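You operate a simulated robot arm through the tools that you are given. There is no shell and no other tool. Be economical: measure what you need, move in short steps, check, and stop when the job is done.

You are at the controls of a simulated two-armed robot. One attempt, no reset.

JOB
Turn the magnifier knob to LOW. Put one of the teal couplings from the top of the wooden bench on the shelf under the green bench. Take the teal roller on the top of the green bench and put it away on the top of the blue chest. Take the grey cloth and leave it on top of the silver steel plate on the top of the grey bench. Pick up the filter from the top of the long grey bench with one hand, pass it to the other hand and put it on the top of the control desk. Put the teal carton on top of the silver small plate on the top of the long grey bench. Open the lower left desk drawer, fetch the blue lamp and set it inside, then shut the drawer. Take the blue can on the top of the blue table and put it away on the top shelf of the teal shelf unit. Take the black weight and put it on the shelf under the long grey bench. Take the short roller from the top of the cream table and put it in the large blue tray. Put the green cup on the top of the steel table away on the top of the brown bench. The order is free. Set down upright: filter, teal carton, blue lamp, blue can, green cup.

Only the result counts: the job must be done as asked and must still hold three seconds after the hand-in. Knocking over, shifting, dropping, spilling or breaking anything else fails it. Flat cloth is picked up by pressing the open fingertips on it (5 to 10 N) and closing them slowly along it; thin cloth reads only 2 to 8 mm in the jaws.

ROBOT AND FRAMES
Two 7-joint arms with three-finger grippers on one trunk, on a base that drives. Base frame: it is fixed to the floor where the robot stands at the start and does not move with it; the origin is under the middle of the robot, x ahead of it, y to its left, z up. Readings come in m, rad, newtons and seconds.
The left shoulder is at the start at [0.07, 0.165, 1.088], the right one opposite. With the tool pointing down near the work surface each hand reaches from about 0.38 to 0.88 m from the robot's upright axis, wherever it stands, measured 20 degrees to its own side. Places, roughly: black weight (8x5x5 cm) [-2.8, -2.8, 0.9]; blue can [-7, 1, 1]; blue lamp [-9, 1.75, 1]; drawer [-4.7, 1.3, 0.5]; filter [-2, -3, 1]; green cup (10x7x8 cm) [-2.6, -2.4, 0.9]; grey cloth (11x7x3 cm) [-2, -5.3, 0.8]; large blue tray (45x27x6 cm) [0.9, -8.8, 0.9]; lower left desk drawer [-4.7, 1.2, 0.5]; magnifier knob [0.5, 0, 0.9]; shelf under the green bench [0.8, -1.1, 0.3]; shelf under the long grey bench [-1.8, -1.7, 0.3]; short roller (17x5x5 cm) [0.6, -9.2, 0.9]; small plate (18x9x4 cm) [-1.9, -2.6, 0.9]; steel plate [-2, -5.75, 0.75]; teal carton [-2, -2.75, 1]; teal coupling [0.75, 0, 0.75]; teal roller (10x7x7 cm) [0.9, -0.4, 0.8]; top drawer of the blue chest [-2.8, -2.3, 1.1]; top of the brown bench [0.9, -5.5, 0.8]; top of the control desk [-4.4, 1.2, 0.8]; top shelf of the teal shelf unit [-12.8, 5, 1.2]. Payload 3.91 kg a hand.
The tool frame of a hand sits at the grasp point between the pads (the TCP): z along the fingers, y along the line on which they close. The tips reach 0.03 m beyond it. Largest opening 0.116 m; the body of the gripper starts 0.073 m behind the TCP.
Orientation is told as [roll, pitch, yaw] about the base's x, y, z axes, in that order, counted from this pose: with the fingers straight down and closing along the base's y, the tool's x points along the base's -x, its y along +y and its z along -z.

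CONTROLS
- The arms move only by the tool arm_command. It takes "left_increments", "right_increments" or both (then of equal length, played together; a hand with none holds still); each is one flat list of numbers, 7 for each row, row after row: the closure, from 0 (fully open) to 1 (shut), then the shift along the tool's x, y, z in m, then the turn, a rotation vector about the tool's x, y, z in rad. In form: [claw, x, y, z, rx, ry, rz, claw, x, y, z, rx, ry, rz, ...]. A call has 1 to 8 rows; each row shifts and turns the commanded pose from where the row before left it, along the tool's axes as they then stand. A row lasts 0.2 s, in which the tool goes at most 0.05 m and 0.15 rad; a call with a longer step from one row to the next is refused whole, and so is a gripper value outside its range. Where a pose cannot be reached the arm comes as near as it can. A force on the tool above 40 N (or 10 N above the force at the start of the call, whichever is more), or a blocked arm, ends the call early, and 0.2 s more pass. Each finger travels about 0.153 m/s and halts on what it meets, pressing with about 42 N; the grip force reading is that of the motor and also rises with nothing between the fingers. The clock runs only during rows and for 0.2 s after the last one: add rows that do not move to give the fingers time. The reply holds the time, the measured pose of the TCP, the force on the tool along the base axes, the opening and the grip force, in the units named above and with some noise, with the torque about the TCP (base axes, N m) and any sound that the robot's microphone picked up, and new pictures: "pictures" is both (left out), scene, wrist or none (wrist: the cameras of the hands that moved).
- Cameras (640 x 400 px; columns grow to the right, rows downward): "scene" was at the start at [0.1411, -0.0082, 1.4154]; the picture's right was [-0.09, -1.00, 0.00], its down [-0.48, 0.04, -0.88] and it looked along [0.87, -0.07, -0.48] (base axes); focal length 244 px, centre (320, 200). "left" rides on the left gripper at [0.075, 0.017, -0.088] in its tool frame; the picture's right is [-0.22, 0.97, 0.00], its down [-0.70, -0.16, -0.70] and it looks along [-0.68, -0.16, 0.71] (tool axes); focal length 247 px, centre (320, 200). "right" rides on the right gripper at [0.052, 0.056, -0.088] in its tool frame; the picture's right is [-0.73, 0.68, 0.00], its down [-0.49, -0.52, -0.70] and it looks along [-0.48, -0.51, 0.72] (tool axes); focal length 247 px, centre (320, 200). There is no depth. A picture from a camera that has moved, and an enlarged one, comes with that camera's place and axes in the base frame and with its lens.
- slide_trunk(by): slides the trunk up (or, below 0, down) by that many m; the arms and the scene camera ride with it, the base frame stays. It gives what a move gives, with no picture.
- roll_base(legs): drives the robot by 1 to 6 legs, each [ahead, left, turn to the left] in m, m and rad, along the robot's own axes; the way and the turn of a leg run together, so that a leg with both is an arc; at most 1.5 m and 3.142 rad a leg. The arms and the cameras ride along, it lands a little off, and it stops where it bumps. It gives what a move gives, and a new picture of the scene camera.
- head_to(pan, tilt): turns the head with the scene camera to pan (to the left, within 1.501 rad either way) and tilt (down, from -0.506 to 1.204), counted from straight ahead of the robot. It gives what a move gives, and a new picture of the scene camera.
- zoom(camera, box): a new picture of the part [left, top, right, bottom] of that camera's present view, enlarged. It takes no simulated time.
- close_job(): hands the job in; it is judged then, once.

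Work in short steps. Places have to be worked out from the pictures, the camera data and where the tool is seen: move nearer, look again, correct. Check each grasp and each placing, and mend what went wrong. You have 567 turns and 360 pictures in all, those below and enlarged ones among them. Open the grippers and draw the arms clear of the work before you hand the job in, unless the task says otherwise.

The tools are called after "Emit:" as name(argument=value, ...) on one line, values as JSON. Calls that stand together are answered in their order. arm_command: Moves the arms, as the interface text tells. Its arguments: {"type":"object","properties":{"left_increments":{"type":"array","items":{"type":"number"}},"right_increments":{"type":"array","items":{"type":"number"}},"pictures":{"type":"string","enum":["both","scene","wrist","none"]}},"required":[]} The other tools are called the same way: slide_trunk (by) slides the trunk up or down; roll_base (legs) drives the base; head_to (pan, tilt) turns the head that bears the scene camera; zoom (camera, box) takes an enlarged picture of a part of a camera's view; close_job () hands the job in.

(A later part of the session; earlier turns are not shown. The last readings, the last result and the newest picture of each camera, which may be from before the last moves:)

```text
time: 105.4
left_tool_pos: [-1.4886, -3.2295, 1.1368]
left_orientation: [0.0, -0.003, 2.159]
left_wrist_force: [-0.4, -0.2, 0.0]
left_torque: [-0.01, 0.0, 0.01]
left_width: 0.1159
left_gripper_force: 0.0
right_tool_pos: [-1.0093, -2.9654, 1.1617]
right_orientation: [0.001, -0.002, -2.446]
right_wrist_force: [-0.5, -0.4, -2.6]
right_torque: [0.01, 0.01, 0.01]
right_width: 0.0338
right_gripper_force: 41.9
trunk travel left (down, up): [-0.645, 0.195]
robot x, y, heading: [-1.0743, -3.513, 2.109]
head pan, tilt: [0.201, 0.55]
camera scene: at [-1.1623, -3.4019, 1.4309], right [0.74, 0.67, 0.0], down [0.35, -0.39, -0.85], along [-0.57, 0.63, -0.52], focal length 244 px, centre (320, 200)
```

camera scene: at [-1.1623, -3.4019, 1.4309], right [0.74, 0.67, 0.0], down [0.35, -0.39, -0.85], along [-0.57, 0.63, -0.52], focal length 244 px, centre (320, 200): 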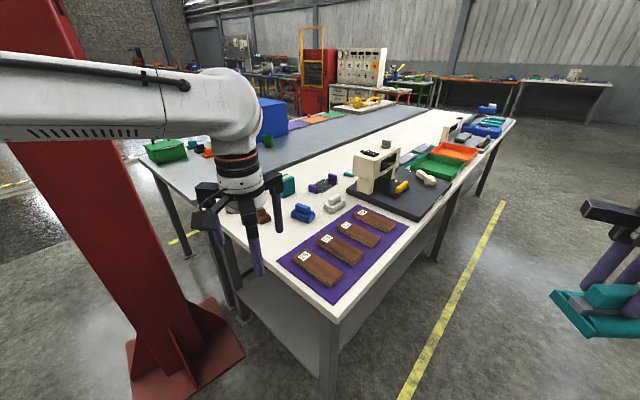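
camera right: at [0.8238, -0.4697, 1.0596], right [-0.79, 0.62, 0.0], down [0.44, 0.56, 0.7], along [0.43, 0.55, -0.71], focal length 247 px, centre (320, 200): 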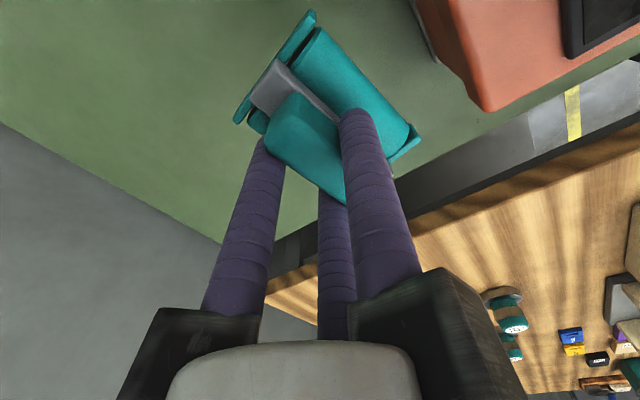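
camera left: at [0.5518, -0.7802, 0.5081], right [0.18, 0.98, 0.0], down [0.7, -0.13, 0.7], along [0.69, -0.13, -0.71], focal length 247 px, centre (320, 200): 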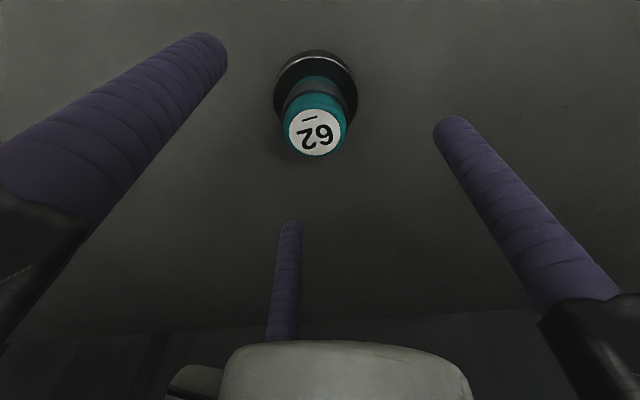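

I extend the left arm forward over the bench first, which pulls its elbow in away from the column.

Emit:
arm_command(left_increments=[0, -0.04, -0.01, 0, 0, 0, 0, 0, -0.04, -0.01, 0, 0, 0, 0, 0, -0.04, -0.01, 0, 0, 0, 0, 0, -0.04, -0.01, 0, 0, 0, 0, 0, -0.04, -0.01, 0, 0, 0, 0, 0, -0.04, -0.01, 0, 0, 0, 0, 0, -0.04, -0.01, 0, 0, 0, 0], pictures="none")

Emit:
head_to(pan=0.75, tilt=0.4)

```text
time: 107.0
left_tool_pos: [-1.5848, -2.9523, 1.1405]
left_orientation: [0.001, 0.003, 2.157]
left_wrist_force: [0.0, 0.5, 0.1]
left_torque: [-0.03, 0.0, 0.01]
left_width: 0.116
left_gripper_force: 0.1
right_tool_pos: [-1.0094, -2.9623, 1.1607]
right_orientation: [0.003, -0.001, -2.444]
right_wrist_force: [-0.5, 0.5, -3.0]
right_torque: [-0.01, 0.01, 0.0]
right_width: 0.0337
right_gripper_force: 42.6
trunk travel left (down, up): [-0.645, 0.195]
robot x, y, heading: [-1.0755, -3.5121, 2.11]
head pan, tilt: [0.201, 0.55]
```

```text
time: 108.0
left_tool_pos: [-1.5833, -2.9553, 1.1416]
left_orientation: [0.0, 0.0, 2.159]
left_wrist_force: [0.1, 0.0, 0.3]
left_torque: [0.01, 0.02, 0.02]
left_width: 0.116
left_gripper_force: 0.1
right_tool_pos: [-1.0091, -2.9652, 1.1623]
right_orientation: [0.0, 0.0, -2.445]
right_wrist_force: [-0.2, -0.5, -3.4]
right_torque: [-0.02, 0.01, -0.01]
right_width: 0.0337
right_gripper_force: 42.1
trunk travel left (down, up): [-0.645, 0.195]
robot x, y, heading: [-1.0788, -3.511, 2.105]
head pan, tilt: [0.75, 0.4]
camera scene: at [-1.191, -3.4417, 1.4446], right [0.28, 0.96, 0.0], down [0.37, -0.11, -0.92], along [-0.88, 0.26, -0.39], focal length 244 px, centre (320, 200)
```

scene: 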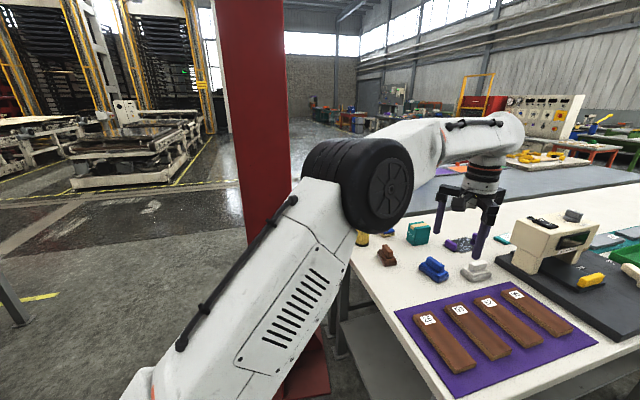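

Elbow and column will stay about 15 cm apart. I do the final approach.

Emit:
roll_base(legs=[[0.325, 0.215, 0]])

Emit:
head_to(pan=0.3, tilt=0.55)

Emit:
zoom(camera="left", box=[0, 0, 640, 400])

```text
time: 110.5
left_tool_pos: [-1.9086, -2.7934, 1.1438]
left_orientation: [-0.002, -0.005, 2.134]
left_wrist_force: [1.3, -0.9, -0.1]
left_torque: [0.03, 0.01, -0.03]
left_width: 0.1158
left_gripper_force: 0.1
right_tool_pos: [-1.3363, -2.8165, 1.1636]
right_orientation: [-0.002, -0.004, -2.467]
right_wrist_force: [0.5, -0.6, -2.9]
right_torque: [0.06, 0.04, 0.0]
right_width: 0.0338
right_gripper_force: 42.1
trunk travel left (down, up): [-0.645, 0.195]
robot x, y, heading: [-1.4177, -3.3607, 2.089]
head pan, tilt: [0.75, 0.4]
stopped in leg 1: the robot was blocked; the commanded pose is now the measured one
camera scene: at [-1.5278, -3.2897, 1.4448], right [0.3, 0.95, 0.0], down [0.37, -0.12, -0.92], along [-0.88, 0.28, -0.39], focal length 244 px, centre (320, 200)
```

scene: 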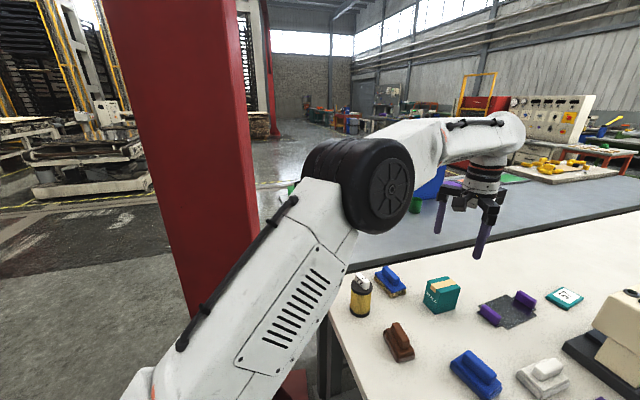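

```text
time: 111.4
left_tool_pos: [-1.9084, -2.793, 1.143]
left_orientation: [0.0, -0.003, 2.134]
left_wrist_force: [0.1, 0.4, 0.5]
left_torque: [0.0, 0.0, 0.01]
left_width: 0.116
left_gripper_force: 0.0
right_tool_pos: [-1.3361, -2.8161, 1.1622]
right_orientation: [-0.001, -0.001, -2.467]
right_wrist_force: [0.2, -1.0, -3.4]
right_torque: [0.03, 0.04, -0.02]
right_width: 0.0338
right_gripper_force: 41.8
trunk travel left (down, up): [-0.645, 0.195]
robot x, y, heading: [-1.4134, -3.3607, 2.083]
head pan, tilt: [0.3, 0.55]
camera scene: at [-1.505, -3.2544, 1.4309], right [0.69, 0.73, 0.0], down [0.38, -0.36, -0.85], along [-0.62, 0.58, -0.52], focal length 244 px, centre (320, 200)
```

scene: 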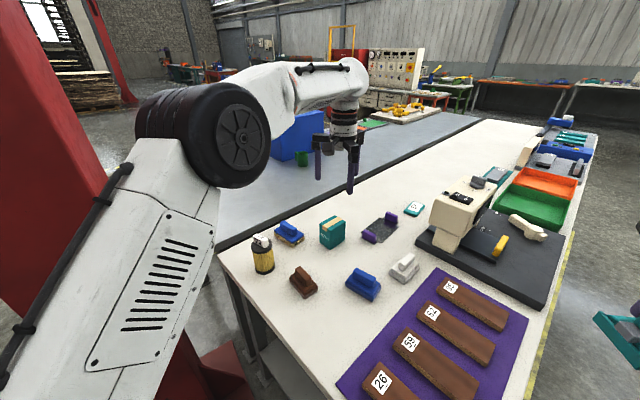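

```text
1.00 times, centred on (320, 200) of left (not enlarged: the box is as wide or as high as the picture)
camera zoom: at [-1.8838, -2.8663, 1.2315], right [-0.94, -0.33, 0.0], down [-0.24, 0.67, 0.7], along [-0.23, 0.66, -0.71], focal length 247 px, centre (320, 200)
```

zoom: 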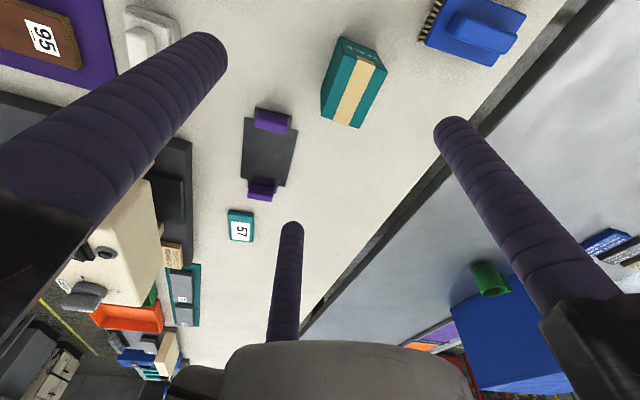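

The base stopped right next to the target, and the carton, plate and filter are all visible. I enlarge both views.

Emit:
zoom(camera="left", box=[210, 20, 410, 220])

Emit:
zoom(camera="scene", box=[240, 190, 440, 290])

```text
2.00 times, centred on (310, 120) of left
camera zoom: at [-1.8838, -2.8663, 1.2315], right [-0.94, -0.33, 0.0], down [-0.24, 0.67, 0.7], along [-0.23, 0.66, -0.71], focal length 494 px, centre (340, 360)
```

zoom: 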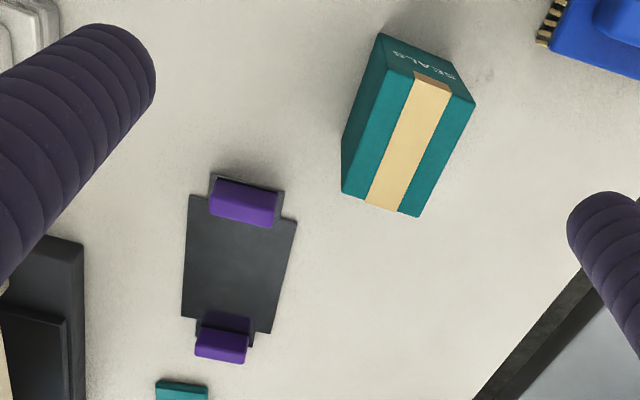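

```text
3.20 times, centred on (340, 240) of scene
camera zoom: at [-1.505, -3.2544, 1.4309], right [0.69, 0.73, 0.0], down [0.38, -0.36, -0.85], along [-0.62, 0.58, -0.52], focal length 780 px, centre (256, 72)
```

zoom: 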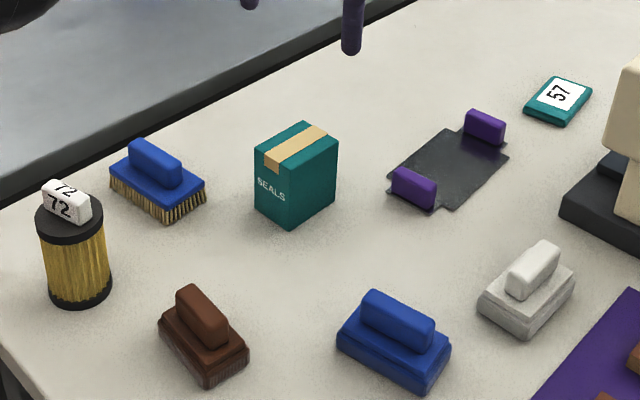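

The carton top is at (-1.972, -2.76, 0.91), 4 cm in x by 8 cm in y. The plate flat is centred at about (-1.878, -2.588). I yaw the left hand to 1.571 so it closes across x, and move above the carton.

Emit:
arm_command(left_increments=[0, 0, 0, 0, 0, 0, 0.141, 0, 0, 0, 0, 0, 0, 0.141, 0, 0, 0, 0, 0, 0, 0.141, 0, 0, 0, 0, 0, 0, 0.141, 0, -0.017, 0.028, 0.03, 0, 0, 0, 0, -0.017, 0.029, 0.03, 0, 0, 0, 0, 0, 0, 0.04, 0, 0, 0, 0, 0, 0, 0.04, 0, 0, 0], pictures="wrist")

```text
time: 113.2
left_tool_pos: [-1.9681, -2.7561, 0.9991]
left_orientation: [-0.001, -0.002, 1.57]
left_wrist_force: [-0.1, 0.9, -0.3]
left_torque: [-0.04, -0.02, -0.04]
left_width: 0.116
left_gripper_force: 0.1
right_tool_pos: [-1.3376, -2.8134, 1.162]
right_orientation: [0.001, -0.002, -2.467]
right_wrist_force: [-0.2, 0.9, -3.2]
right_torque: [-0.01, 0.0, -0.01]
right_width: 0.0336
right_gripper_force: 42.0
trunk travel left (down, up): [-0.645, 0.195]
robot x, y, heading: [-1.4123, -3.3601, 2.085]
head pan, tilt: [0.3, 0.55]
camera left: at [-1.9847, -2.8321, 1.0886], right [-0.97, 0.22, 0.0], down [0.16, 0.69, 0.7], along [0.16, 0.68, -0.71], focal length 247 px, centre (320, 200)
```

left: 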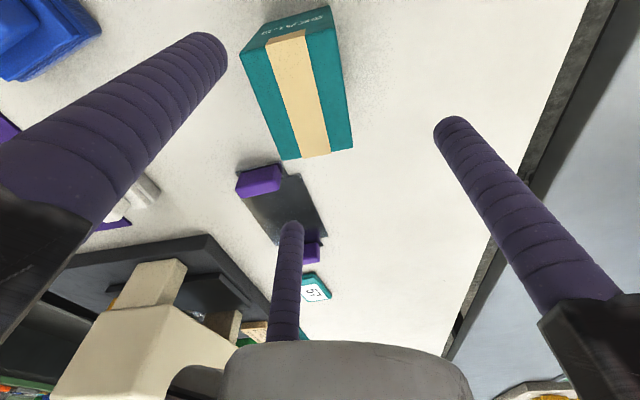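

Cross-checking rays gives a carton centre of about (-1.957, -2.775), top about 0.935 and bench about 0.86. I correct and descend part-way.

Emit:
arm_command(left_increments=[0, 0.019, -0.017, 0, 0, 0, 0, 0, 0, 0, 0.025, 0, 0, 0, 0, 0, 0, 0, 0, 0, 0], pictures="wrist")

```text
time: 114.0
left_tool_pos: [-1.9476, -2.778, 0.9783]
left_orientation: [0.002, -0.004, 1.57]
left_wrist_force: [0.4, 0.7, -0.5]
left_torque: [0.02, 0.0, 0.0]
left_width: 0.1159
left_gripper_force: 0.0
right_tool_pos: [-1.3351, -2.8153, 1.1634]
right_orientation: [-0.002, 0.0, -2.467]
right_wrist_force: [0.3, -0.9, -3.2]
right_torque: [0.02, 0.02, 0.01]
right_width: 0.0339
right_gripper_force: 41.9
trunk travel left (down, up): [-0.645, 0.195]
robot x, y, heading: [-1.4151, -3.3565, 2.089]
head pan, tilt: [0.3, 0.55]
camera left: at [-1.9636, -2.8536, 1.0676], right [-0.97, 0.22, 0.0], down [0.16, 0.69, 0.7], along [0.15, 0.69, -0.71], focal length 247 px, centre (320, 200)
```

left: 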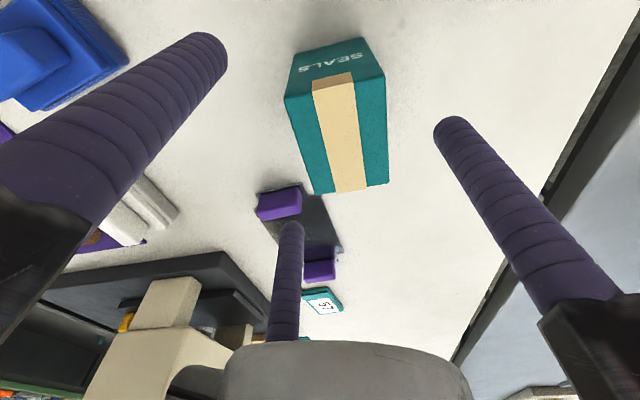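

Nearly centred. I trim 6 mm, descend and close.

Emit:
arm_command(left_increments=[0, 0, 0.006, 0.025, 0, 0, 0, 0, 0, 0, 0.025, 0, 0, 0, 0, 0, 0, 0.022, 0, 0, 0, 0.5, 0, 0, 0, 0, 0, 0, 0.8, 0, 0, 0, 0, 0, 0, 1, 0, 0, 0, 0, 0, 0, 1, 0, 0, 0, 0, 0, 0], pictures="wrist")

```text
time: 115.6
left_tool_pos: [-1.955, -2.7748, 0.9083]
left_orientation: [0.002, -0.003, 1.57]
left_wrist_force: [0.1, -0.1, -0.2]
left_torque: [0.01, -0.02, 0.03]
left_width: 0.0691
left_gripper_force: 41.7
right_tool_pos: [-1.3372, -2.8147, 1.1631]
right_orientation: [0.0, -0.002, -2.467]
right_wrist_force: [-0.2, 0.0, -3.0]
right_torque: [0.02, 0.03, -0.05]
right_width: 0.0337
right_gripper_force: 42.1
trunk travel left (down, up): [-0.645, 0.195]
robot x, y, heading: [-1.4132, -3.3613, 2.087]
head pan, tilt: [0.3, 0.55]
camera left: at [-1.971, -2.851, 0.9968], right [-0.97, 0.22, 0.0], down [0.16, 0.69, 0.7], along [0.16, 0.68, -0.71], focal length 247 px, centre (320, 200)
```

left: 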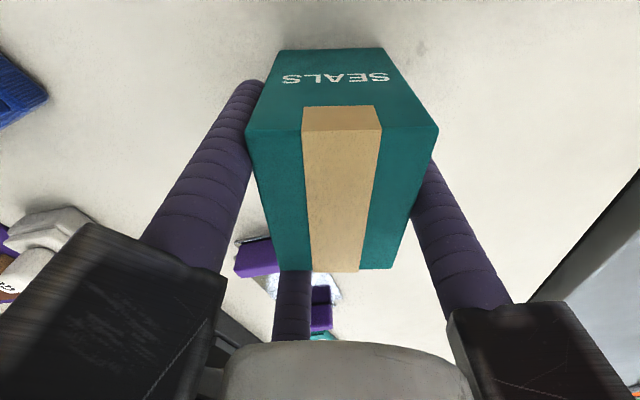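

Gripped at 5 cm width. I lift.

Emit:
arm_command(left_increments=[1, 0, 0, -0.01, 0, 0, 0, 1, 0, 0, -0.02, 0, 0, 0, 1, 0, 0, -0.04, 0, 0, 0, 1, 0, 0, -0.045, 0, 0, 0, 1, 0, 0, -0.045, 0, 0, 0, 1, 0, 0, -0.045, 0, 0, 0, 1, 0, 0, -0.03, 0, 0, 0], pictures="wrist")

```text
time: 117.2
left_tool_pos: [-1.9556, -2.7784, 1.1407]
left_orientation: [0.001, -0.002, 1.57]
left_wrist_force: [0.0, -0.7, -1.0]
left_torque: [0.0, 0.0, -0.01]
left_width: 0.0689
left_gripper_force: 41.8
right_tool_pos: [-1.3372, -2.8139, 1.1622]
right_orientation: [-0.001, -0.002, -2.469]
right_wrist_force: [-0.6, -0.3, -2.8]
right_torque: [0.01, 0.02, 0.0]
right_width: 0.034
right_gripper_force: 42.2
trunk travel left (down, up): [-0.645, 0.195]
robot x, y, heading: [-1.4134, -3.3583, 2.087]
head pan, tilt: [0.3, 0.55]
camera left: at [-1.973, -2.8541, 1.2299], right [-0.97, 0.22, 0.0], down [0.16, 0.69, 0.7], along [0.16, 0.68, -0.71], focal length 247 px, centre (320, 200)
```

left: 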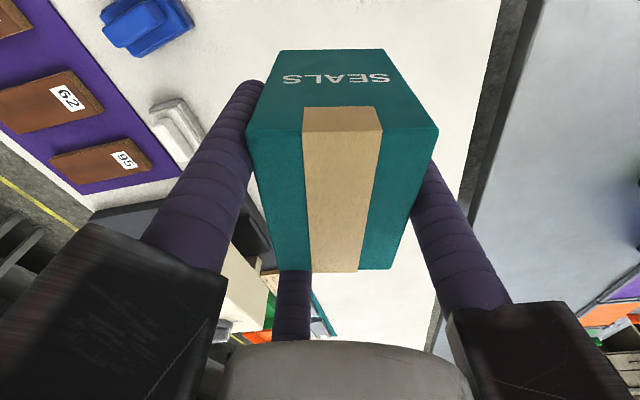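

I try to reach above the plate from here. The reply will tell whether it is within reach.

Emit:
arm_command(left_increments=[1, -0.0372, -0.017, 0.015, 0, 0, 0, 1, -0.0372, -0.017, 0.015, 0, 0, 0, 1, -0.0372, -0.017, 0.015, 0, 0, 0, 1, -0.0372, -0.017, 0.015, 0, 0, 0, 1, -0.0372, -0.017, 0.02, 0, 0, 0], pictures="both")

```text
time: 118.4
left_tool_pos: [-1.9056, -2.7159, 1.0525]
left_orientation: [0.001, -0.004, 1.57]
left_wrist_force: [0.1, 0.0, -0.8]
left_torque: [0.02, 0.03, 0.01]
left_width: 0.0692
left_gripper_force: 42.5
left hand out of reach, approached as far as the arm can: row 1, 2, 3, 4, 5
right_tool_pos: [-1.3368, -2.8165, 1.1627]
right_orientation: [-0.001, -0.002, -2.468]
right_wrist_force: [0.5, 0.4, -3.2]
right_torque: [0.03, 0.02, 0.01]
right_width: 0.0339
right_gripper_force: 41.9
trunk travel left (down, up): [-0.645, 0.195]
robot x, y, heading: [-1.4176, -3.3574, 2.094]
head pan, tilt: [0.3, 0.55]
camera scene: at [-1.5046, -3.2546, 1.431], right [0.69, 0.73, 0.0], down [0.38, -0.36, -0.85], along [-0.62, 0.58, -0.52], focal length 244 px, centre (320, 200)
camera left: at [-1.9218, -2.7916, 1.1418], right [-0.97, 0.22, 0.0], down [0.16, 0.69, 0.7], along [0.15, 0.68, -0.71], focal length 247 px, centre (320, 200)
```

scene: 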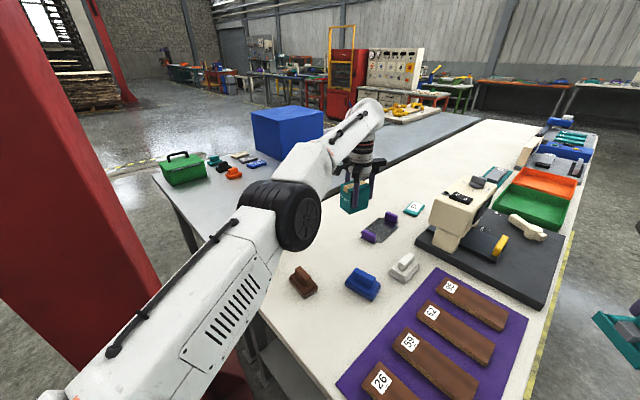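
left: 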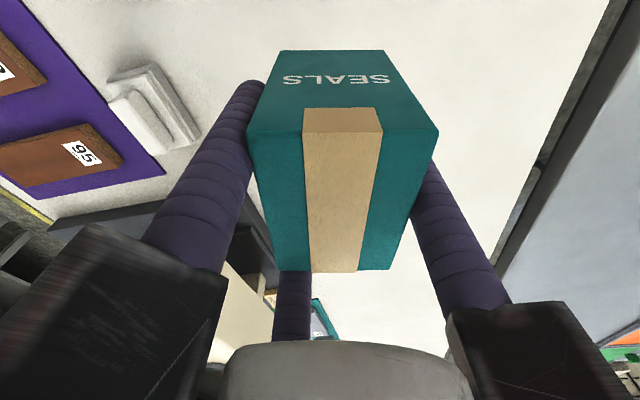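

Out of reach from this corner, so I'll place from the east side. I raise and retract the carton, then drive round the corner to the front.

Emit:
arm_command(left_increments=[1, 0.01, 0.0, -0.04, 0, 0, 0, 1, 0.02, -0.01, -0.04, 0, 0, 0, 1, 0.036, -0.02, -0.02, 0, 0, 0, 1, 0.036, -0.02, 0, 0, 0, 0, 1, 0.036, -0.02, 0, 0, 0, 0, 1, 0.036, -0.02, 0, 0, 0, 0, 1, 0.036, -0.02, 0, 0, 0, 0, 1, 0.036, -0.02, 0, 0, 0, 0], pictures="none")

Emit:
roll_base(legs=[[-0.325, -0.215, 0], [0, -0.5, 0], [0, 0, 1.05]])

```text
time: 120.2
left_tool_pos: [-1.7738, -2.9677, 1.1501]
left_orientation: [0.002, -0.005, 1.572]
left_wrist_force: [0.2, -1.2, -0.9]
left_torque: [0.05, -0.04, 0.02]
left_width: 0.0685
left_gripper_force: 42.0
left hand out of reach, approached as far as the arm can: row 1
right_tool_pos: [-1.3371, -2.8164, 1.1634]
right_orientation: [-0.003, 0.0, -2.469]
right_wrist_force: [-0.7, -0.7, -3.0]
right_torque: [0.05, 0.0, 0.0]
right_width: 0.0339
right_gripper_force: 42.2
trunk travel left (down, up): [-0.645, 0.195]
robot x, y, heading: [-1.4197, -3.3599, 2.085]
head pan, tilt: [0.3, 0.55]
```

```text
time: 127.9
left_tool_pos: [-1.1526, -3.3924, 1.1499]
left_orientation: [0.0, -0.004, 2.599]
left_wrist_force: [-0.1, -0.2, -1.2]
left_torque: [0.03, 0.01, 0.01]
left_width: 0.068
left_gripper_force: 42.2
right_tool_pos: [-1.0567, -2.9404, 1.1632]
right_orientation: [-0.001, -0.004, -1.44]
right_wrist_force: [0.5, 0.5, -3.1]
right_torque: [-0.02, 0.04, 0.05]
right_width: 0.0336
right_gripper_force: 41.8
trunk travel left (down, up): [-0.645, 0.195]
robot x, y, heading: [-0.6318, -3.2892, 3.113]
head pan, tilt: [0.3, 0.55]
camera scene: at [-0.768, -3.3123, 1.4309], right [-0.27, 0.96, 0.0], down [0.5, 0.14, -0.85], along [-0.82, -0.23, -0.52], focal length 244 px, centre (320, 200)
```

scene: 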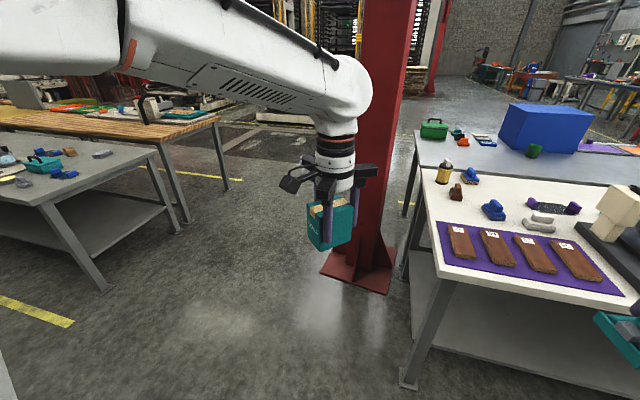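

Now right along the bench and up to its front edge.

Emit:
roll_base(legs=[[0, -0.856, 0.03], [0.435, 0, 0]])

Emit:
head_to(pan=0.1, tilt=0.6)

```text
time: 134.8
left_tool_pos: [-1.5786, -2.5571, 1.15]
left_orientation: [0.003, -0.004, 2.653]
left_wrist_force: [0.4, 0.9, -1.1]
left_torque: [0.0, 0.01, -0.01]
left_width: 0.0671
left_gripper_force: 42.1
right_tool_pos: [-1.5065, -2.0991, 1.1641]
right_orientation: [-0.001, -0.001, -1.385]
right_wrist_force: [-0.2, 0.8, -4.2]
right_torque: [0.0, 0.01, -0.01]
right_width: 0.0338
right_gripper_force: 42.0
trunk travel left (down, up): [-0.645, 0.195]
robot x, y, heading: [-1.0572, -2.4264, -3.117]
head pan, tilt: [0.3, 0.55]
camera scene: at [-1.1976, -2.455, 1.4309], right [-0.32, 0.95, 0.0], down [0.5, 0.17, -0.85], along [-0.81, -0.27, -0.52], focal length 244 px, centre (320, 200)
```

scene: 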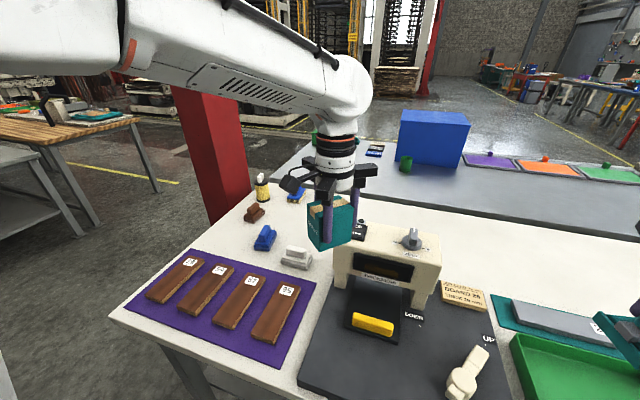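

```text
time: 135.5
left_tool_pos: [-1.577, -2.5563, 1.1501]
left_orientation: [0.001, -0.003, 2.653]
left_wrist_force: [0.3, -0.2, -1.5]
left_torque: [0.04, -0.01, 0.0]
left_width: 0.0669
left_gripper_force: 42.4
right_tool_pos: [-1.507, -2.0999, 1.1627]
right_orientation: [0.001, 0.0, -1.385]
right_wrist_force: [-1.0, -0.5, -2.7]
right_torque: [-0.01, 0.03, 0.0]
right_width: 0.0338
right_gripper_force: 42.1
trunk travel left (down, up): [-0.645, 0.195]
robot x, y, heading: [-1.0629, -2.4235, -3.115]
head pan, tilt: [0.099, 0.6]
camera scene: at [-1.2007, -2.4373, 1.4264], right [-0.13, 0.99, 0.0], down [0.56, 0.07, -0.82], along [-0.82, -0.1, -0.57], focal length 244 px, centre (320, 200)
```

scene: 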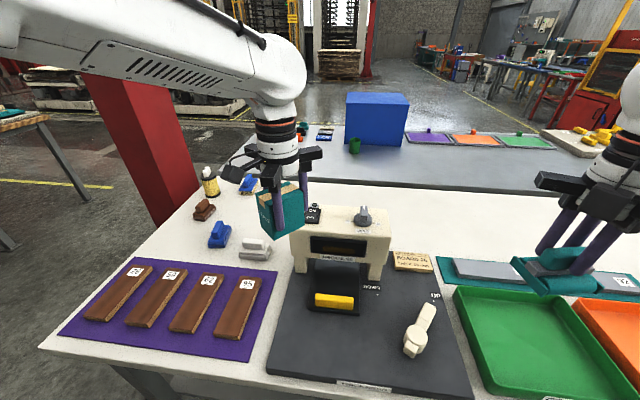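

I rotate the carton to match the plate's orientation, staying above the gauge.

Emit:
arm_command(left_increments=[1, 0, 0, -0.01, 0, 0, 0.1447, 1, 0, 0, -0.01, 0, 0, 0.1447, 1, 0, 0, -0.005, 0, 0, 0.1447, 1, 0, 0, 0, 0, 0, 0.1447, 1, 0, 0, 0, 0, 0, 0.1447, 1, 0, 0, 0, 0, 0, 0.1447, 1, 0, 0, 0, 0, 0, 0.1447], pictures="none")

Emit:
arm_command(left_increments=[1, 0.002, 0.042, 0, 0, 0, 0, 1, 0.002, 0.042, 0, 0, 0, 0, 1, 0.002, 0.042, 0, 0, 0, 0, 1, 0.002, 0.042, 0, 0, 0, 0, 1, 0.002, 0.042, 0, 0, 0, 0, 1, 0.002, 0.042, 0, 0, 0, 0, 1, 0.002, 0.043, 0, 0, 0, 0], pictures="both")

```text
time: 137.1
left_tool_pos: [-1.5773, -2.5561, 1.1758]
left_orientation: [0.005, -0.001, 1.639]
left_wrist_force: [-0.7, 0.6, -1.2]
left_torque: [0.04, -0.03, -0.03]
left_width: 0.067
left_gripper_force: 42.1
right_tool_pos: [-1.5073, -2.0989, 1.164]
right_orientation: [0.001, -0.002, -1.383]
right_wrist_force: [0.4, -0.2, -3.5]
right_torque: [-0.02, 0.04, -0.01]
right_width: 0.0339
right_gripper_force: 42.3
trunk travel left (down, up): [-0.645, 0.195]
robot x, y, heading: [-1.0625, -2.4254, -3.116]
head pan, tilt: [0.099, 0.6]
```

```text
time: 138.7
left_tool_pos: [-1.8248, -2.588, 1.1753]
left_orientation: [0.003, -0.001, 1.641]
left_wrist_force: [1.0, 0.1, -2.5]
left_torque: [0.04, 0.03, 0.02]
left_width: 0.0669
left_gripper_force: 42.3
left hand out of reach, approached as far as the arm can: row 7
right_tool_pos: [-1.5055, -2.1011, 1.1653]
right_orientation: [-0.003, 0.002, -1.382]
right_wrist_force: [1.7, -1.6, -1.5]
right_torque: [0.05, 0.09, 0.0]
right_width: 0.0338
right_gripper_force: 41.6
trunk travel left (down, up): [-0.645, 0.195]
robot x, y, heading: [-1.0636, -2.4274, -3.113]
head pan, tilt: [0.099, 0.6]
camera scene: at [-1.198, -2.4399, 1.4267], right [-0.13, 0.99, 0.0], down [0.56, 0.07, -0.83], along [-0.82, -0.1, -0.56], focal length 244 px, centre (320, 200)
camera left: at [-1.8357, -2.6649, 1.2644], right [-0.99, 0.15, 0.0], down [0.11, 0.7, 0.7], along [0.11, 0.69, -0.71], focal length 247 px, centre (320, 200)
```

scene: 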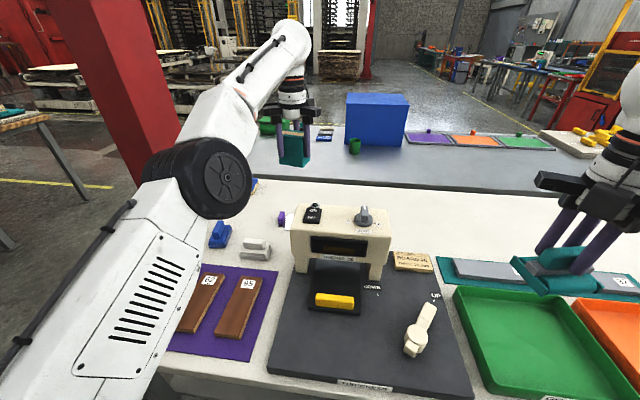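
left: 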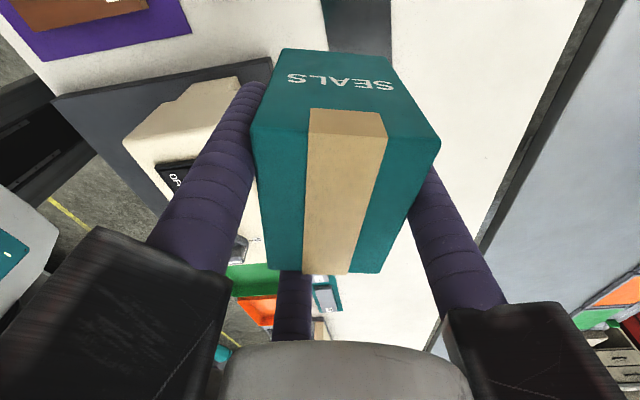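

A little short at this height. Lowering gains reach, and the carton is already behind the gauge, so I descend partially.

Emit:
arm_command(left_increments=[1, 0, 0, 0.04, 0, 0, 0, 1, 0, 0.01, 0.04, 0, 0, 0, 1, 0, 0.01, 0.03, 0, 0, 0, 1, 0, 0.0, 0.03, 0, 0, 0], pictures="both")

```text
time: 139.7
left_tool_pos: [-1.8482, -2.5906, 1.0342]
left_orientation: [0.004, 0.0, 1.641]
left_wrist_force: [-0.1, 0.1, -0.2]
left_torque: [0.0, -0.03, -0.03]
left_width: 0.0666
left_gripper_force: 41.7
right_tool_pos: [-1.5058, -2.1002, 1.1621]
right_orientation: [0.001, -0.001, -1.384]
right_wrist_force: [-0.1, 0.7, -2.6]
right_torque: [-0.04, -0.01, 0.02]
right_width: 0.0337
right_gripper_force: 40.9
trunk travel left (down, up): [-0.645, 0.195]
robot x, y, heading: [-1.0626, -2.4247, -3.12]
head pan, tilt: [0.099, 0.6]
camera scene: at [-1.201, -2.4376, 1.4263], right [-0.13, 0.99, 0.0], down [0.56, 0.07, -0.82], along [-0.82, -0.1, -0.57], focal length 244 px, centre (320, 200)
camera left: at [-1.859, -2.6671, 1.1227], right [-0.99, 0.15, 0.0], down [0.11, 0.71, 0.7], along [0.11, 0.69, -0.71], focal length 247 px, centre (320, 200)
```

scene: 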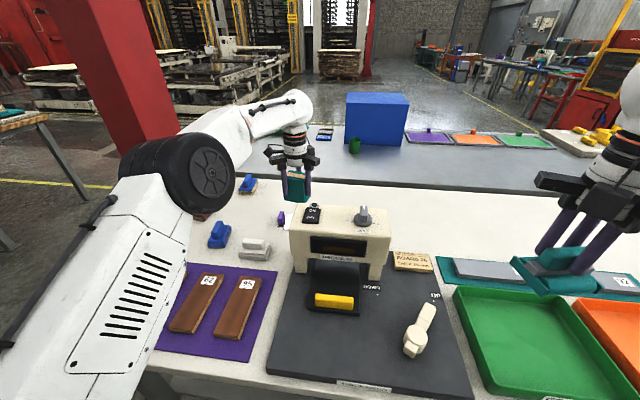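
left: 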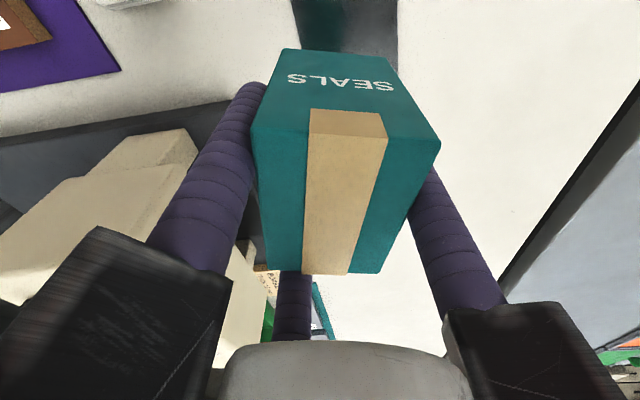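

The plate spans x -1.832…-1.919. The carton sits about 9 mm south of the TCP and 8 mm west. I correct by 2 cm in x and 6 mm in y, and lower.

Emit:
arm_command(left_increments=[1, -0.006, 0.0195, 0.02, 0, 0, 0, 1, 0, 0, 0.03, 0, 0, 0, 1, 0, 0, 0.03, 0, 0, 0], pictures="both")

Emit:
zoom(camera="scene", box=[230, 110, 370, 230])

```text
time: 140.5
left_tool_pos: [-1.8684, -2.5818, 0.9543]
left_orientation: [0.003, 0.0, 1.639]
left_wrist_force: [-0.4, -0.1, -1.3]
left_torque: [0.02, -0.02, -0.04]
left_width: 0.0668
left_gripper_force: 41.9
right_tool_pos: [-1.5074, -2.0995, 1.1633]
right_orientation: [-0.002, -0.002, -1.385]
right_wrist_force: [0.1, -0.3, -4.3]
right_torque: [-0.01, 0.0, -0.01]
right_width: 0.034
right_gripper_force: 42.5
trunk travel left (down, up): [-0.645, 0.195]
robot x, y, heading: [-1.0582, -2.4235, -3.115]
head pan, tilt: [0.099, 0.6]
camera scene: at [-1.2011, -2.4373, 1.4263], right [-0.13, 0.99, 0.0], down [0.56, 0.07, -0.82], along [-0.82, -0.1, -0.57], focal length 244 px, centre (320, 200)
camera left: at [-1.8791, -2.6596, 1.044], right [-0.99, 0.15, 0.0], down [0.11, 0.71, 0.7], along [0.11, 0.69, -0.71], focal length 247 px, centre (320, 200)
```

scene: 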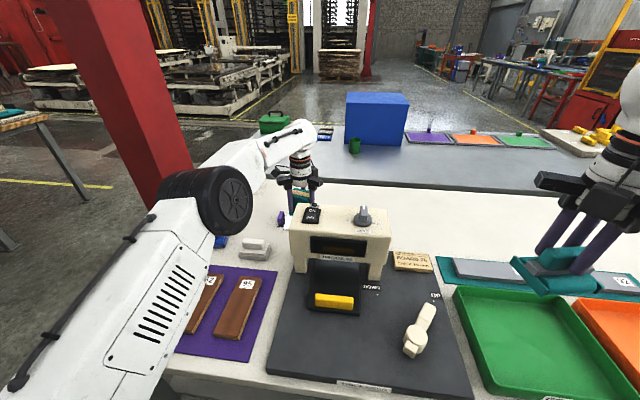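
left: 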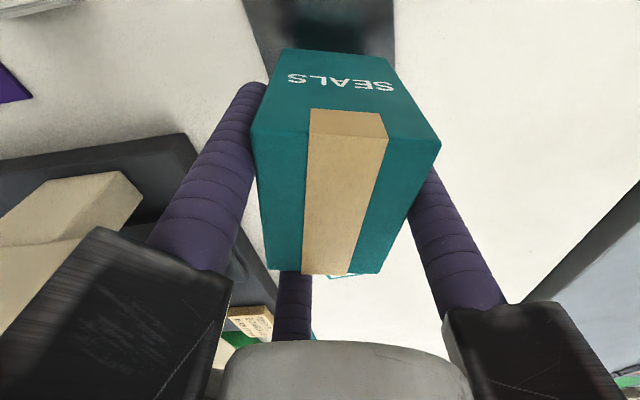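

```text
3.33 times, centred on (300, 170) of scene
camera zoom: at [-1.2011, -2.4373, 1.4263], right [-0.13, 0.99, 0.0], down [0.56, 0.07, -0.82], along [-0.82, -0.1, -0.57], focal length 812 px, centre (387, 300)
```

zoom: 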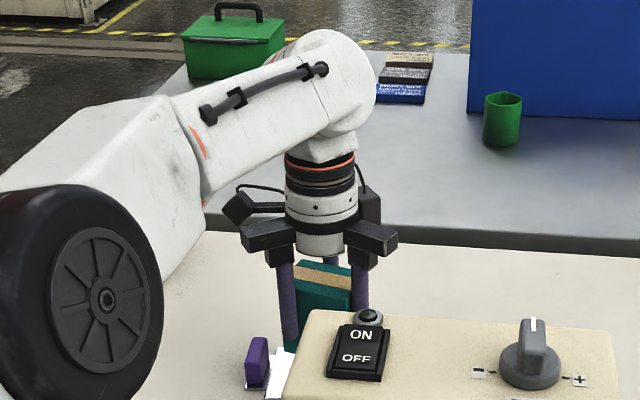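

The purple end block's inner face is at y of about -2.645 and the carton's south edge at about -2.635, so it fits between the handles. I lower slowly to contact.

Emit:
arm_command(left_increments=[1, 0, 0, 0.015, 0, 0, 0, 1, 0, 0, 0.01, 0, 0, 0, 1, 0, 0, 0.005, 0, 0, 0, 1, 0, 0, 0.005, 0, 0, 0], pictures="none")

```text
time: 141.5
left_tool_pos: [-1.869, -2.5822, 0.9188]
left_orientation: [0.004, -0.001, 1.64]
left_wrist_force: [0.3, -0.7, -0.7]
left_torque: [-0.01, -0.02, 0.03]
left_width: 0.0666
left_gripper_force: 41.6
right_tool_pos: [-1.5065, -2.0995, 1.1619]
right_orientation: [0.0, -0.002, -1.383]
right_wrist_force: [-0.8, 1.0, -2.2]
right_torque: [0.0, 0.0, -0.02]
right_width: 0.0337
right_gripper_force: 42.1
trunk travel left (down, up): [-0.645, 0.195]
robot x, y, heading: [-1.0603, -2.424, -3.118]
head pan, tilt: [0.099, 0.6]
```

Emit:
arm_command(left_increments=[1, 0, 0, 0.004, 0, 0, 0, 1, 0, 0, 0.004, 0, 0, 0], pictures="none")

```text
time: 142.1
left_tool_pos: [-1.8683, -2.5831, 0.9124]
left_orientation: [0.004, 0.0, 1.64]
left_wrist_force: [-0.8, 0.3, 0.1]
left_torque: [-0.01, -0.05, 0.0]
left_width: 0.0665
left_gripper_force: 41.5
right_tool_pos: [-1.5068, -2.099, 1.1632]
right_orientation: [-0.001, -0.002, -1.383]
right_wrist_force: [0.1, 0.8, -2.5]
right_torque: [-0.01, 0.04, 0.04]
right_width: 0.0338
right_gripper_force: 42.6
trunk travel left (down, up): [-0.645, 0.195]
robot x, y, heading: [-1.0663, -2.4218, -3.115]
head pan, tilt: [0.099, 0.6]
```

Emit:
arm_command(left_increments=[1, 0, 0, 0.004, 0, 0, 0, 1, 0, 0, 0.004, 0, 0, 0], pictures="none")

```text
time: 142.7
left_tool_pos: [-1.8675, -2.5842, 0.9107]
left_orientation: [0.014, -0.002, 1.64]
left_wrist_force: [-4.1, -1.2, 30.0]
left_torque: [0.16, -0.6, 0.08]
left_width: 0.0666
left_gripper_force: 42.2
right_tool_pos: [-1.5031, -2.099, 1.1638]
right_orientation: [-0.002, -0.001, -1.385]
right_wrist_force: [1.0, 0.4, -2.1]
right_torque: [0.02, 0.02, -0.01]
right_width: 0.0339
right_gripper_force: 41.9
trunk travel left (down, up): [-0.645, 0.195]
robot x, y, heading: [-1.0609, -2.4277, -3.12]
head pan, tilt: [0.099, 0.6]
```

Contact at 30 N. I ease off and open only partially so the fingers don't push the handles, then rise.

Emit:
arm_command(left_increments=[1, 0, 0, -0.006, 0, 0, 0, 0.35, 0, 0, 0, 0, 0, 0, 0.27, 0, 0, 0, 0, 0, 0, 0.27, 0, 0, -0.02, 0, 0, 0, 0.27, 0, 0, -0.04, 0, 0, 0, 0.27, 0, 0, -0.04, 0, 0, 0, 0.1, 0, 0, -0.04, 0, 0, 0, 0, 0, 0, -0.04, 0, 0, 0], pictures="wrist")

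```text
time: 144.5
left_tool_pos: [-1.8563, -2.5924, 1.0893]
left_orientation: [0.006, 0.0, 1.64]
left_wrist_force: [0.5, 0.7, 0.3]
left_torque: [0.04, 0.0, 0.01]
left_width: 0.1162
left_gripper_force: 0.1
left hand out of reach, approached as far as the arm can: row 8
right_tool_pos: [-1.5049, -2.1, 1.1635]
right_orientation: [-0.002, -0.002, -1.383]
right_wrist_force: [0.6, -1.1, -2.9]
right_torque: [0.02, 0.06, 0.01]
right_width: 0.0338
right_gripper_force: 42.1
trunk travel left (down, up): [-0.645, 0.195]
robot x, y, heading: [-1.0629, -2.4251, -3.115]
head pan, tilt: [0.099, 0.6]
camera left: at [-1.8679, -2.6697, 1.1775], right [-0.99, 0.16, 0.01], down [0.11, 0.71, 0.7], along [0.1, 0.69, -0.71], focal length 247 px, centre (320, 200)
```

left: 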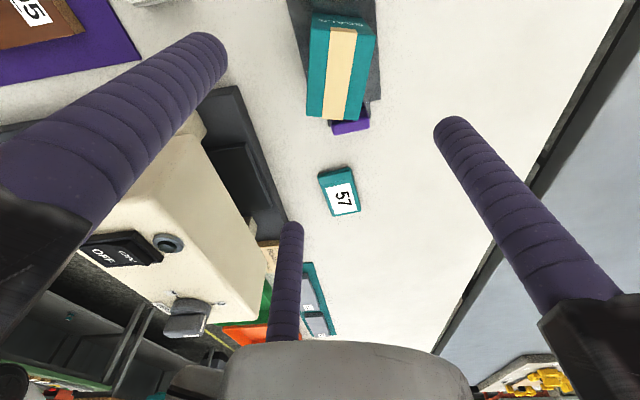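

The carton is upright on the plate between the handles. I retract the left hand above the gauge, then head around the south end to the steel table's far side.

Emit:
arm_command(left_increments=[0, 0, -0.02, -0.04, 0, 0, 0, 0, 0, -0.03, -0.03, 0, 0, 0, 0, 0, -0.04, 0, 0, 0, 0, 0, 0, -0.045, 0, 0, 0, 0, 0, 0, -0.045, 0, 0, 0, 0, 0, 0, -0.045, 0, 0, 0, 0, 0, 0, -0.045, 0, 0, 0, 0, 0, 0, -0.045, 0, 0, 0, 0], pictures="none")

Emit:
roll_base(legs=[[-0.45, 0, 0], [0, 1.0, 0], [0, 0.75, 0]])

Emit:
head_to(pan=0.0, tilt=0.45)

```text
time: 146.3
left_tool_pos: [-1.546, -2.5728, 1.1518]
left_orientation: [0.004, -0.003, 1.64]
left_wrist_force: [-0.6, -0.1, -0.2]
left_torque: [0.07, -0.01, 0.0]
left_width: 0.1159
left_gripper_force: 0.2
right_tool_pos: [-1.5056, -2.1021, 1.1645]
right_orientation: [-0.002, 0.002, -1.384]
right_wrist_force: [0.1, -0.4, -2.3]
right_torque: [0.06, 0.07, 0.02]
right_width: 0.0338
right_gripper_force: 42.2
trunk travel left (down, up): [-0.645, 0.195]
robot x, y, heading: [-1.0616, -2.4244, -3.115]
head pan, tilt: [0.099, 0.6]
```

```text
time: 157.6
left_tool_pos: [-1.0519, -4.3338, 1.1518]
left_orientation: [0.004, 0.0, 1.64]
left_wrist_force: [0.9, 0.4, 0.0]
left_torque: [0.01, -0.02, -0.01]
left_width: 0.116
left_gripper_force: 0.0
right_tool_pos: [-1.0114, -3.8613, 1.1633]
right_orientation: [-0.003, -0.001, -1.386]
right_wrist_force: [-0.1, -0.6, -2.3]
right_torque: [-0.01, 0.0, 0.01]
right_width: 0.0338
right_gripper_force: 41.6
trunk travel left (down, up): [-0.645, 0.195]
robot x, y, heading: [-0.5677, -4.1887, -3.114]
head pan, tilt: [0.099, 0.6]
camera scene: at [-0.7054, -4.2007, 1.4264], right [-0.12, 0.99, 0.0], down [0.56, 0.07, -0.82], along [-0.82, -0.1, -0.57], focal length 244 px, centre (320, 200)
```

scene: 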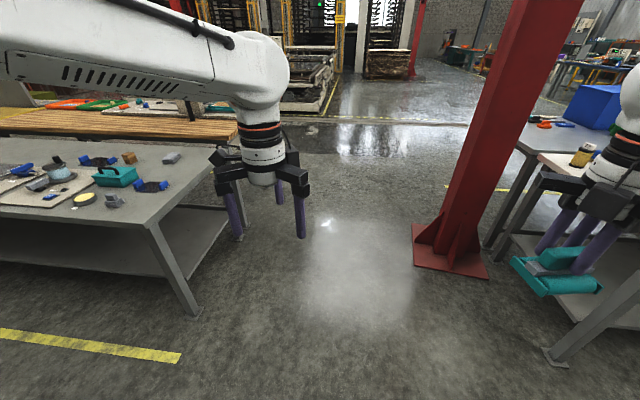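

```text
time: 158.3
left_tool_pos: [-1.0527, -4.334, 1.1521]
left_orientation: [0.003, -0.002, 1.64]
left_wrist_force: [-0.5, -0.2, -0.1]
left_torque: [0.01, 0.01, -0.02]
left_width: 0.1159
left_gripper_force: 0.0
right_tool_pos: [-1.0093, -3.8619, 1.1627]
right_orientation: [0.001, -0.002, -1.386]
right_wrist_force: [-0.6, 0.3, -3.7]
right_torque: [0.0, 0.01, 0.03]
right_width: 0.0336
right_gripper_force: 42.3
trunk travel left (down, up): [-0.645, 0.195]
robot x, y, heading: [-0.5643, -4.1891, -3.116]
head pan, tilt: [0.0, 0.45]
camera scene: at [-0.7096, -4.1925, 1.4399], right [-0.02, 1.0, 0.0], down [0.44, 0.01, -0.9], along [-0.9, -0.02, -0.44], focal length 244 px, centre (320, 200)
```

scene: 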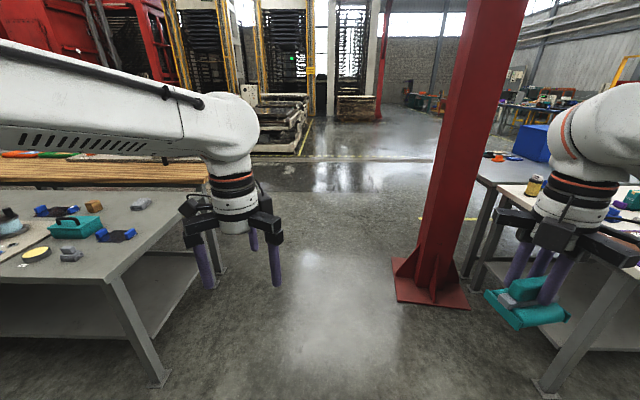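

The lane between the column and the grey bench is clear. I drive through to the west side.

Emit:
roll_base(legs=[[0, 0.12, 0], [1.45, 0, 0], [1.45, 0, 0]])

Emit:
head_to(pan=-1.3, tilt=0.4)

```text
time: 173.3
left_tool_pos: [-3.9763, -4.5014, 1.1518]
left_orientation: [0.002, 0.0, 1.619]
left_wrist_force: [0.4, -0.3, 0.0]
left_torque: [0.02, 0.02, -0.01]
left_width: 0.1161
left_gripper_force: 0.0
right_tool_pos: [-3.9232, -4.0313, 1.1641]
right_orientation: [-0.002, -0.002, -1.407]
right_wrist_force: [-0.3, 1.2, -3.2]
right_torque: [0.02, 0.02, 0.04]
right_width: 0.0338
right_gripper_force: 42.3
trunk travel left (down, up): [-0.645, 0.195]
robot x, y, heading: [-3.4874, -4.3646, -3.139]
head pan, tilt: [0.0, 0.45]
camera scene: at [-3.6296, -4.3667, 1.44], right [0.0, 1.0, 0.0], down [0.44, 0.0, -0.9], along [-0.9, 0.0, -0.44], focal length 244 px, centre (320, 200)
```

scene: 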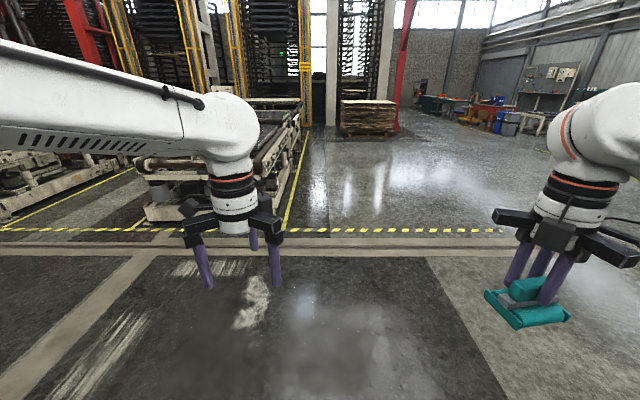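

```text
time: 174.7
left_tool_pos: [-3.9754, -4.5011, 1.1521]
left_orientation: [0.002, 0.0, 1.619]
left_wrist_force: [-1.1, 0.5, -0.3]
left_torque: [0.03, 0.04, 0.0]
left_width: 0.1158
left_gripper_force: 0.1
right_tool_pos: [-3.9241, -4.0313, 1.1623]
right_orientation: [-0.002, -0.002, -1.408]
right_wrist_force: [-0.3, 0.7, -2.1]
right_torque: [0.04, 0.02, -0.02]
right_width: 0.0336
right_gripper_force: 42.2
trunk travel left (down, up): [-0.645, 0.195]
robot x, y, heading: [-3.4882, -4.3661, -3.139]
head pan, tilt: [-1.3, 0.4]
camera scene: at [-3.5628, -4.2772, 1.4446], right [0.96, 0.27, 0.0], down [0.11, -0.37, -0.92], along [-0.25, 0.89, -0.39], focal length 244 px, centre (320, 200)
```

scene: 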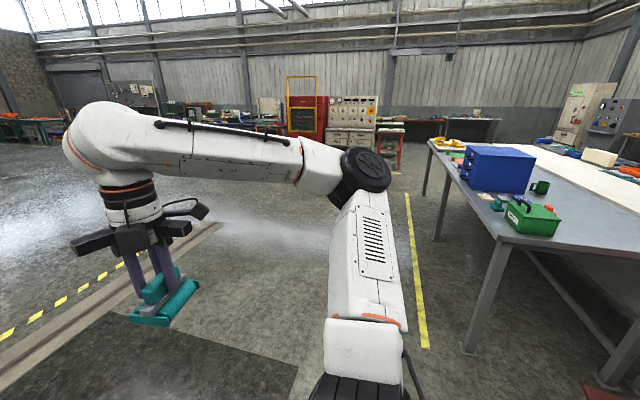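

The steel table's west edge is at about x = -2.97. I drive north along it and turn to face it.

Emit:
roll_base(legs=[[0.15, -1.45, 0], [0, -0.4, 0], [0, 0, 3.139]])

Emit:
head_to(pan=0.0, tilt=0.45)

```text
time: 191.5
left_tool_pos: [-3.1022, -2.3964, 1.1525]
left_orientation: [0.005, 0.002, -1.54]
left_wrist_force: [0.5, -0.1, -0.5]
left_torque: [-0.01, 0.03, -0.02]
left_width: 0.1158
left_gripper_force: 0.1
right_tool_pos: [-3.1613, -2.8648, 1.1631]
right_orientation: [-0.001, -0.002, 1.718]
right_wrist_force: [0.1, 0.4, -2.7]
right_torque: [-0.02, 0.0, -0.02]
right_width: 0.0335
right_gripper_force: 41.7
trunk travel left (down, up): [-0.645, 0.195]
robot x, y, heading: [-3.5946, -2.5218, -0.012]
head pan, tilt: [-1.3, 0.4]
camera scene: at [-3.5176, -2.6129, 1.4446], right [-0.97, -0.25, 0.0], down [-0.1, 0.38, -0.92], along [0.23, -0.89, -0.39], focal length 244 px, centre (320, 200)
```

scene: 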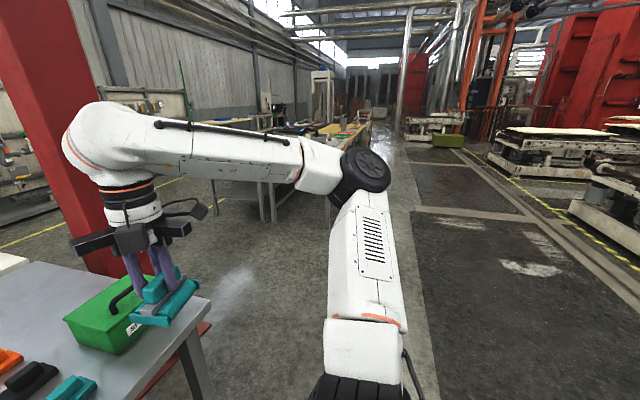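

```text
time: 192.9
left_tool_pos: [-3.1019, -2.395, 1.1525]
left_orientation: [0.004, -0.001, -1.54]
left_wrist_force: [0.3, -0.3, -0.1]
left_torque: [0.0, 0.02, 0.03]
left_width: 0.116
left_gripper_force: 0.0
right_tool_pos: [-3.1611, -2.8645, 1.163]
right_orientation: [-0.001, -0.001, 1.717]
right_wrist_force: [0.7, 0.7, -2.9]
right_torque: [0.0, -0.03, -0.01]
right_width: 0.0337
right_gripper_force: 41.6
trunk travel left (down, up): [-0.645, 0.195]
robot x, y, heading: [-3.5941, -2.5225, -0.009]
head pan, tilt: [0.0, 0.45]
camera scene: at [-3.4493, -2.5246, 1.44], right [-0.01, -1.0, 0.0], down [-0.44, 0.01, -0.9], along [0.9, -0.01, -0.44], focal length 244 px, centre (320, 200)
```

scene: 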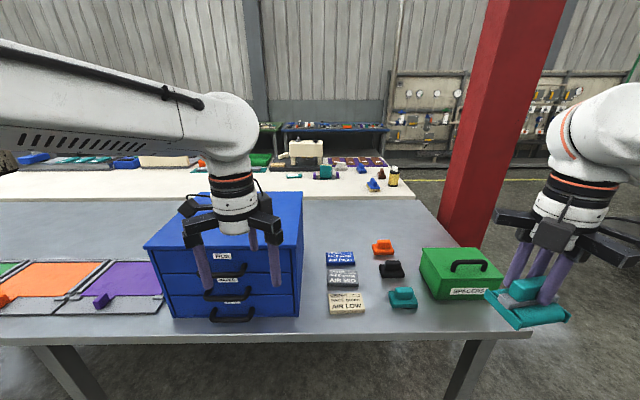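

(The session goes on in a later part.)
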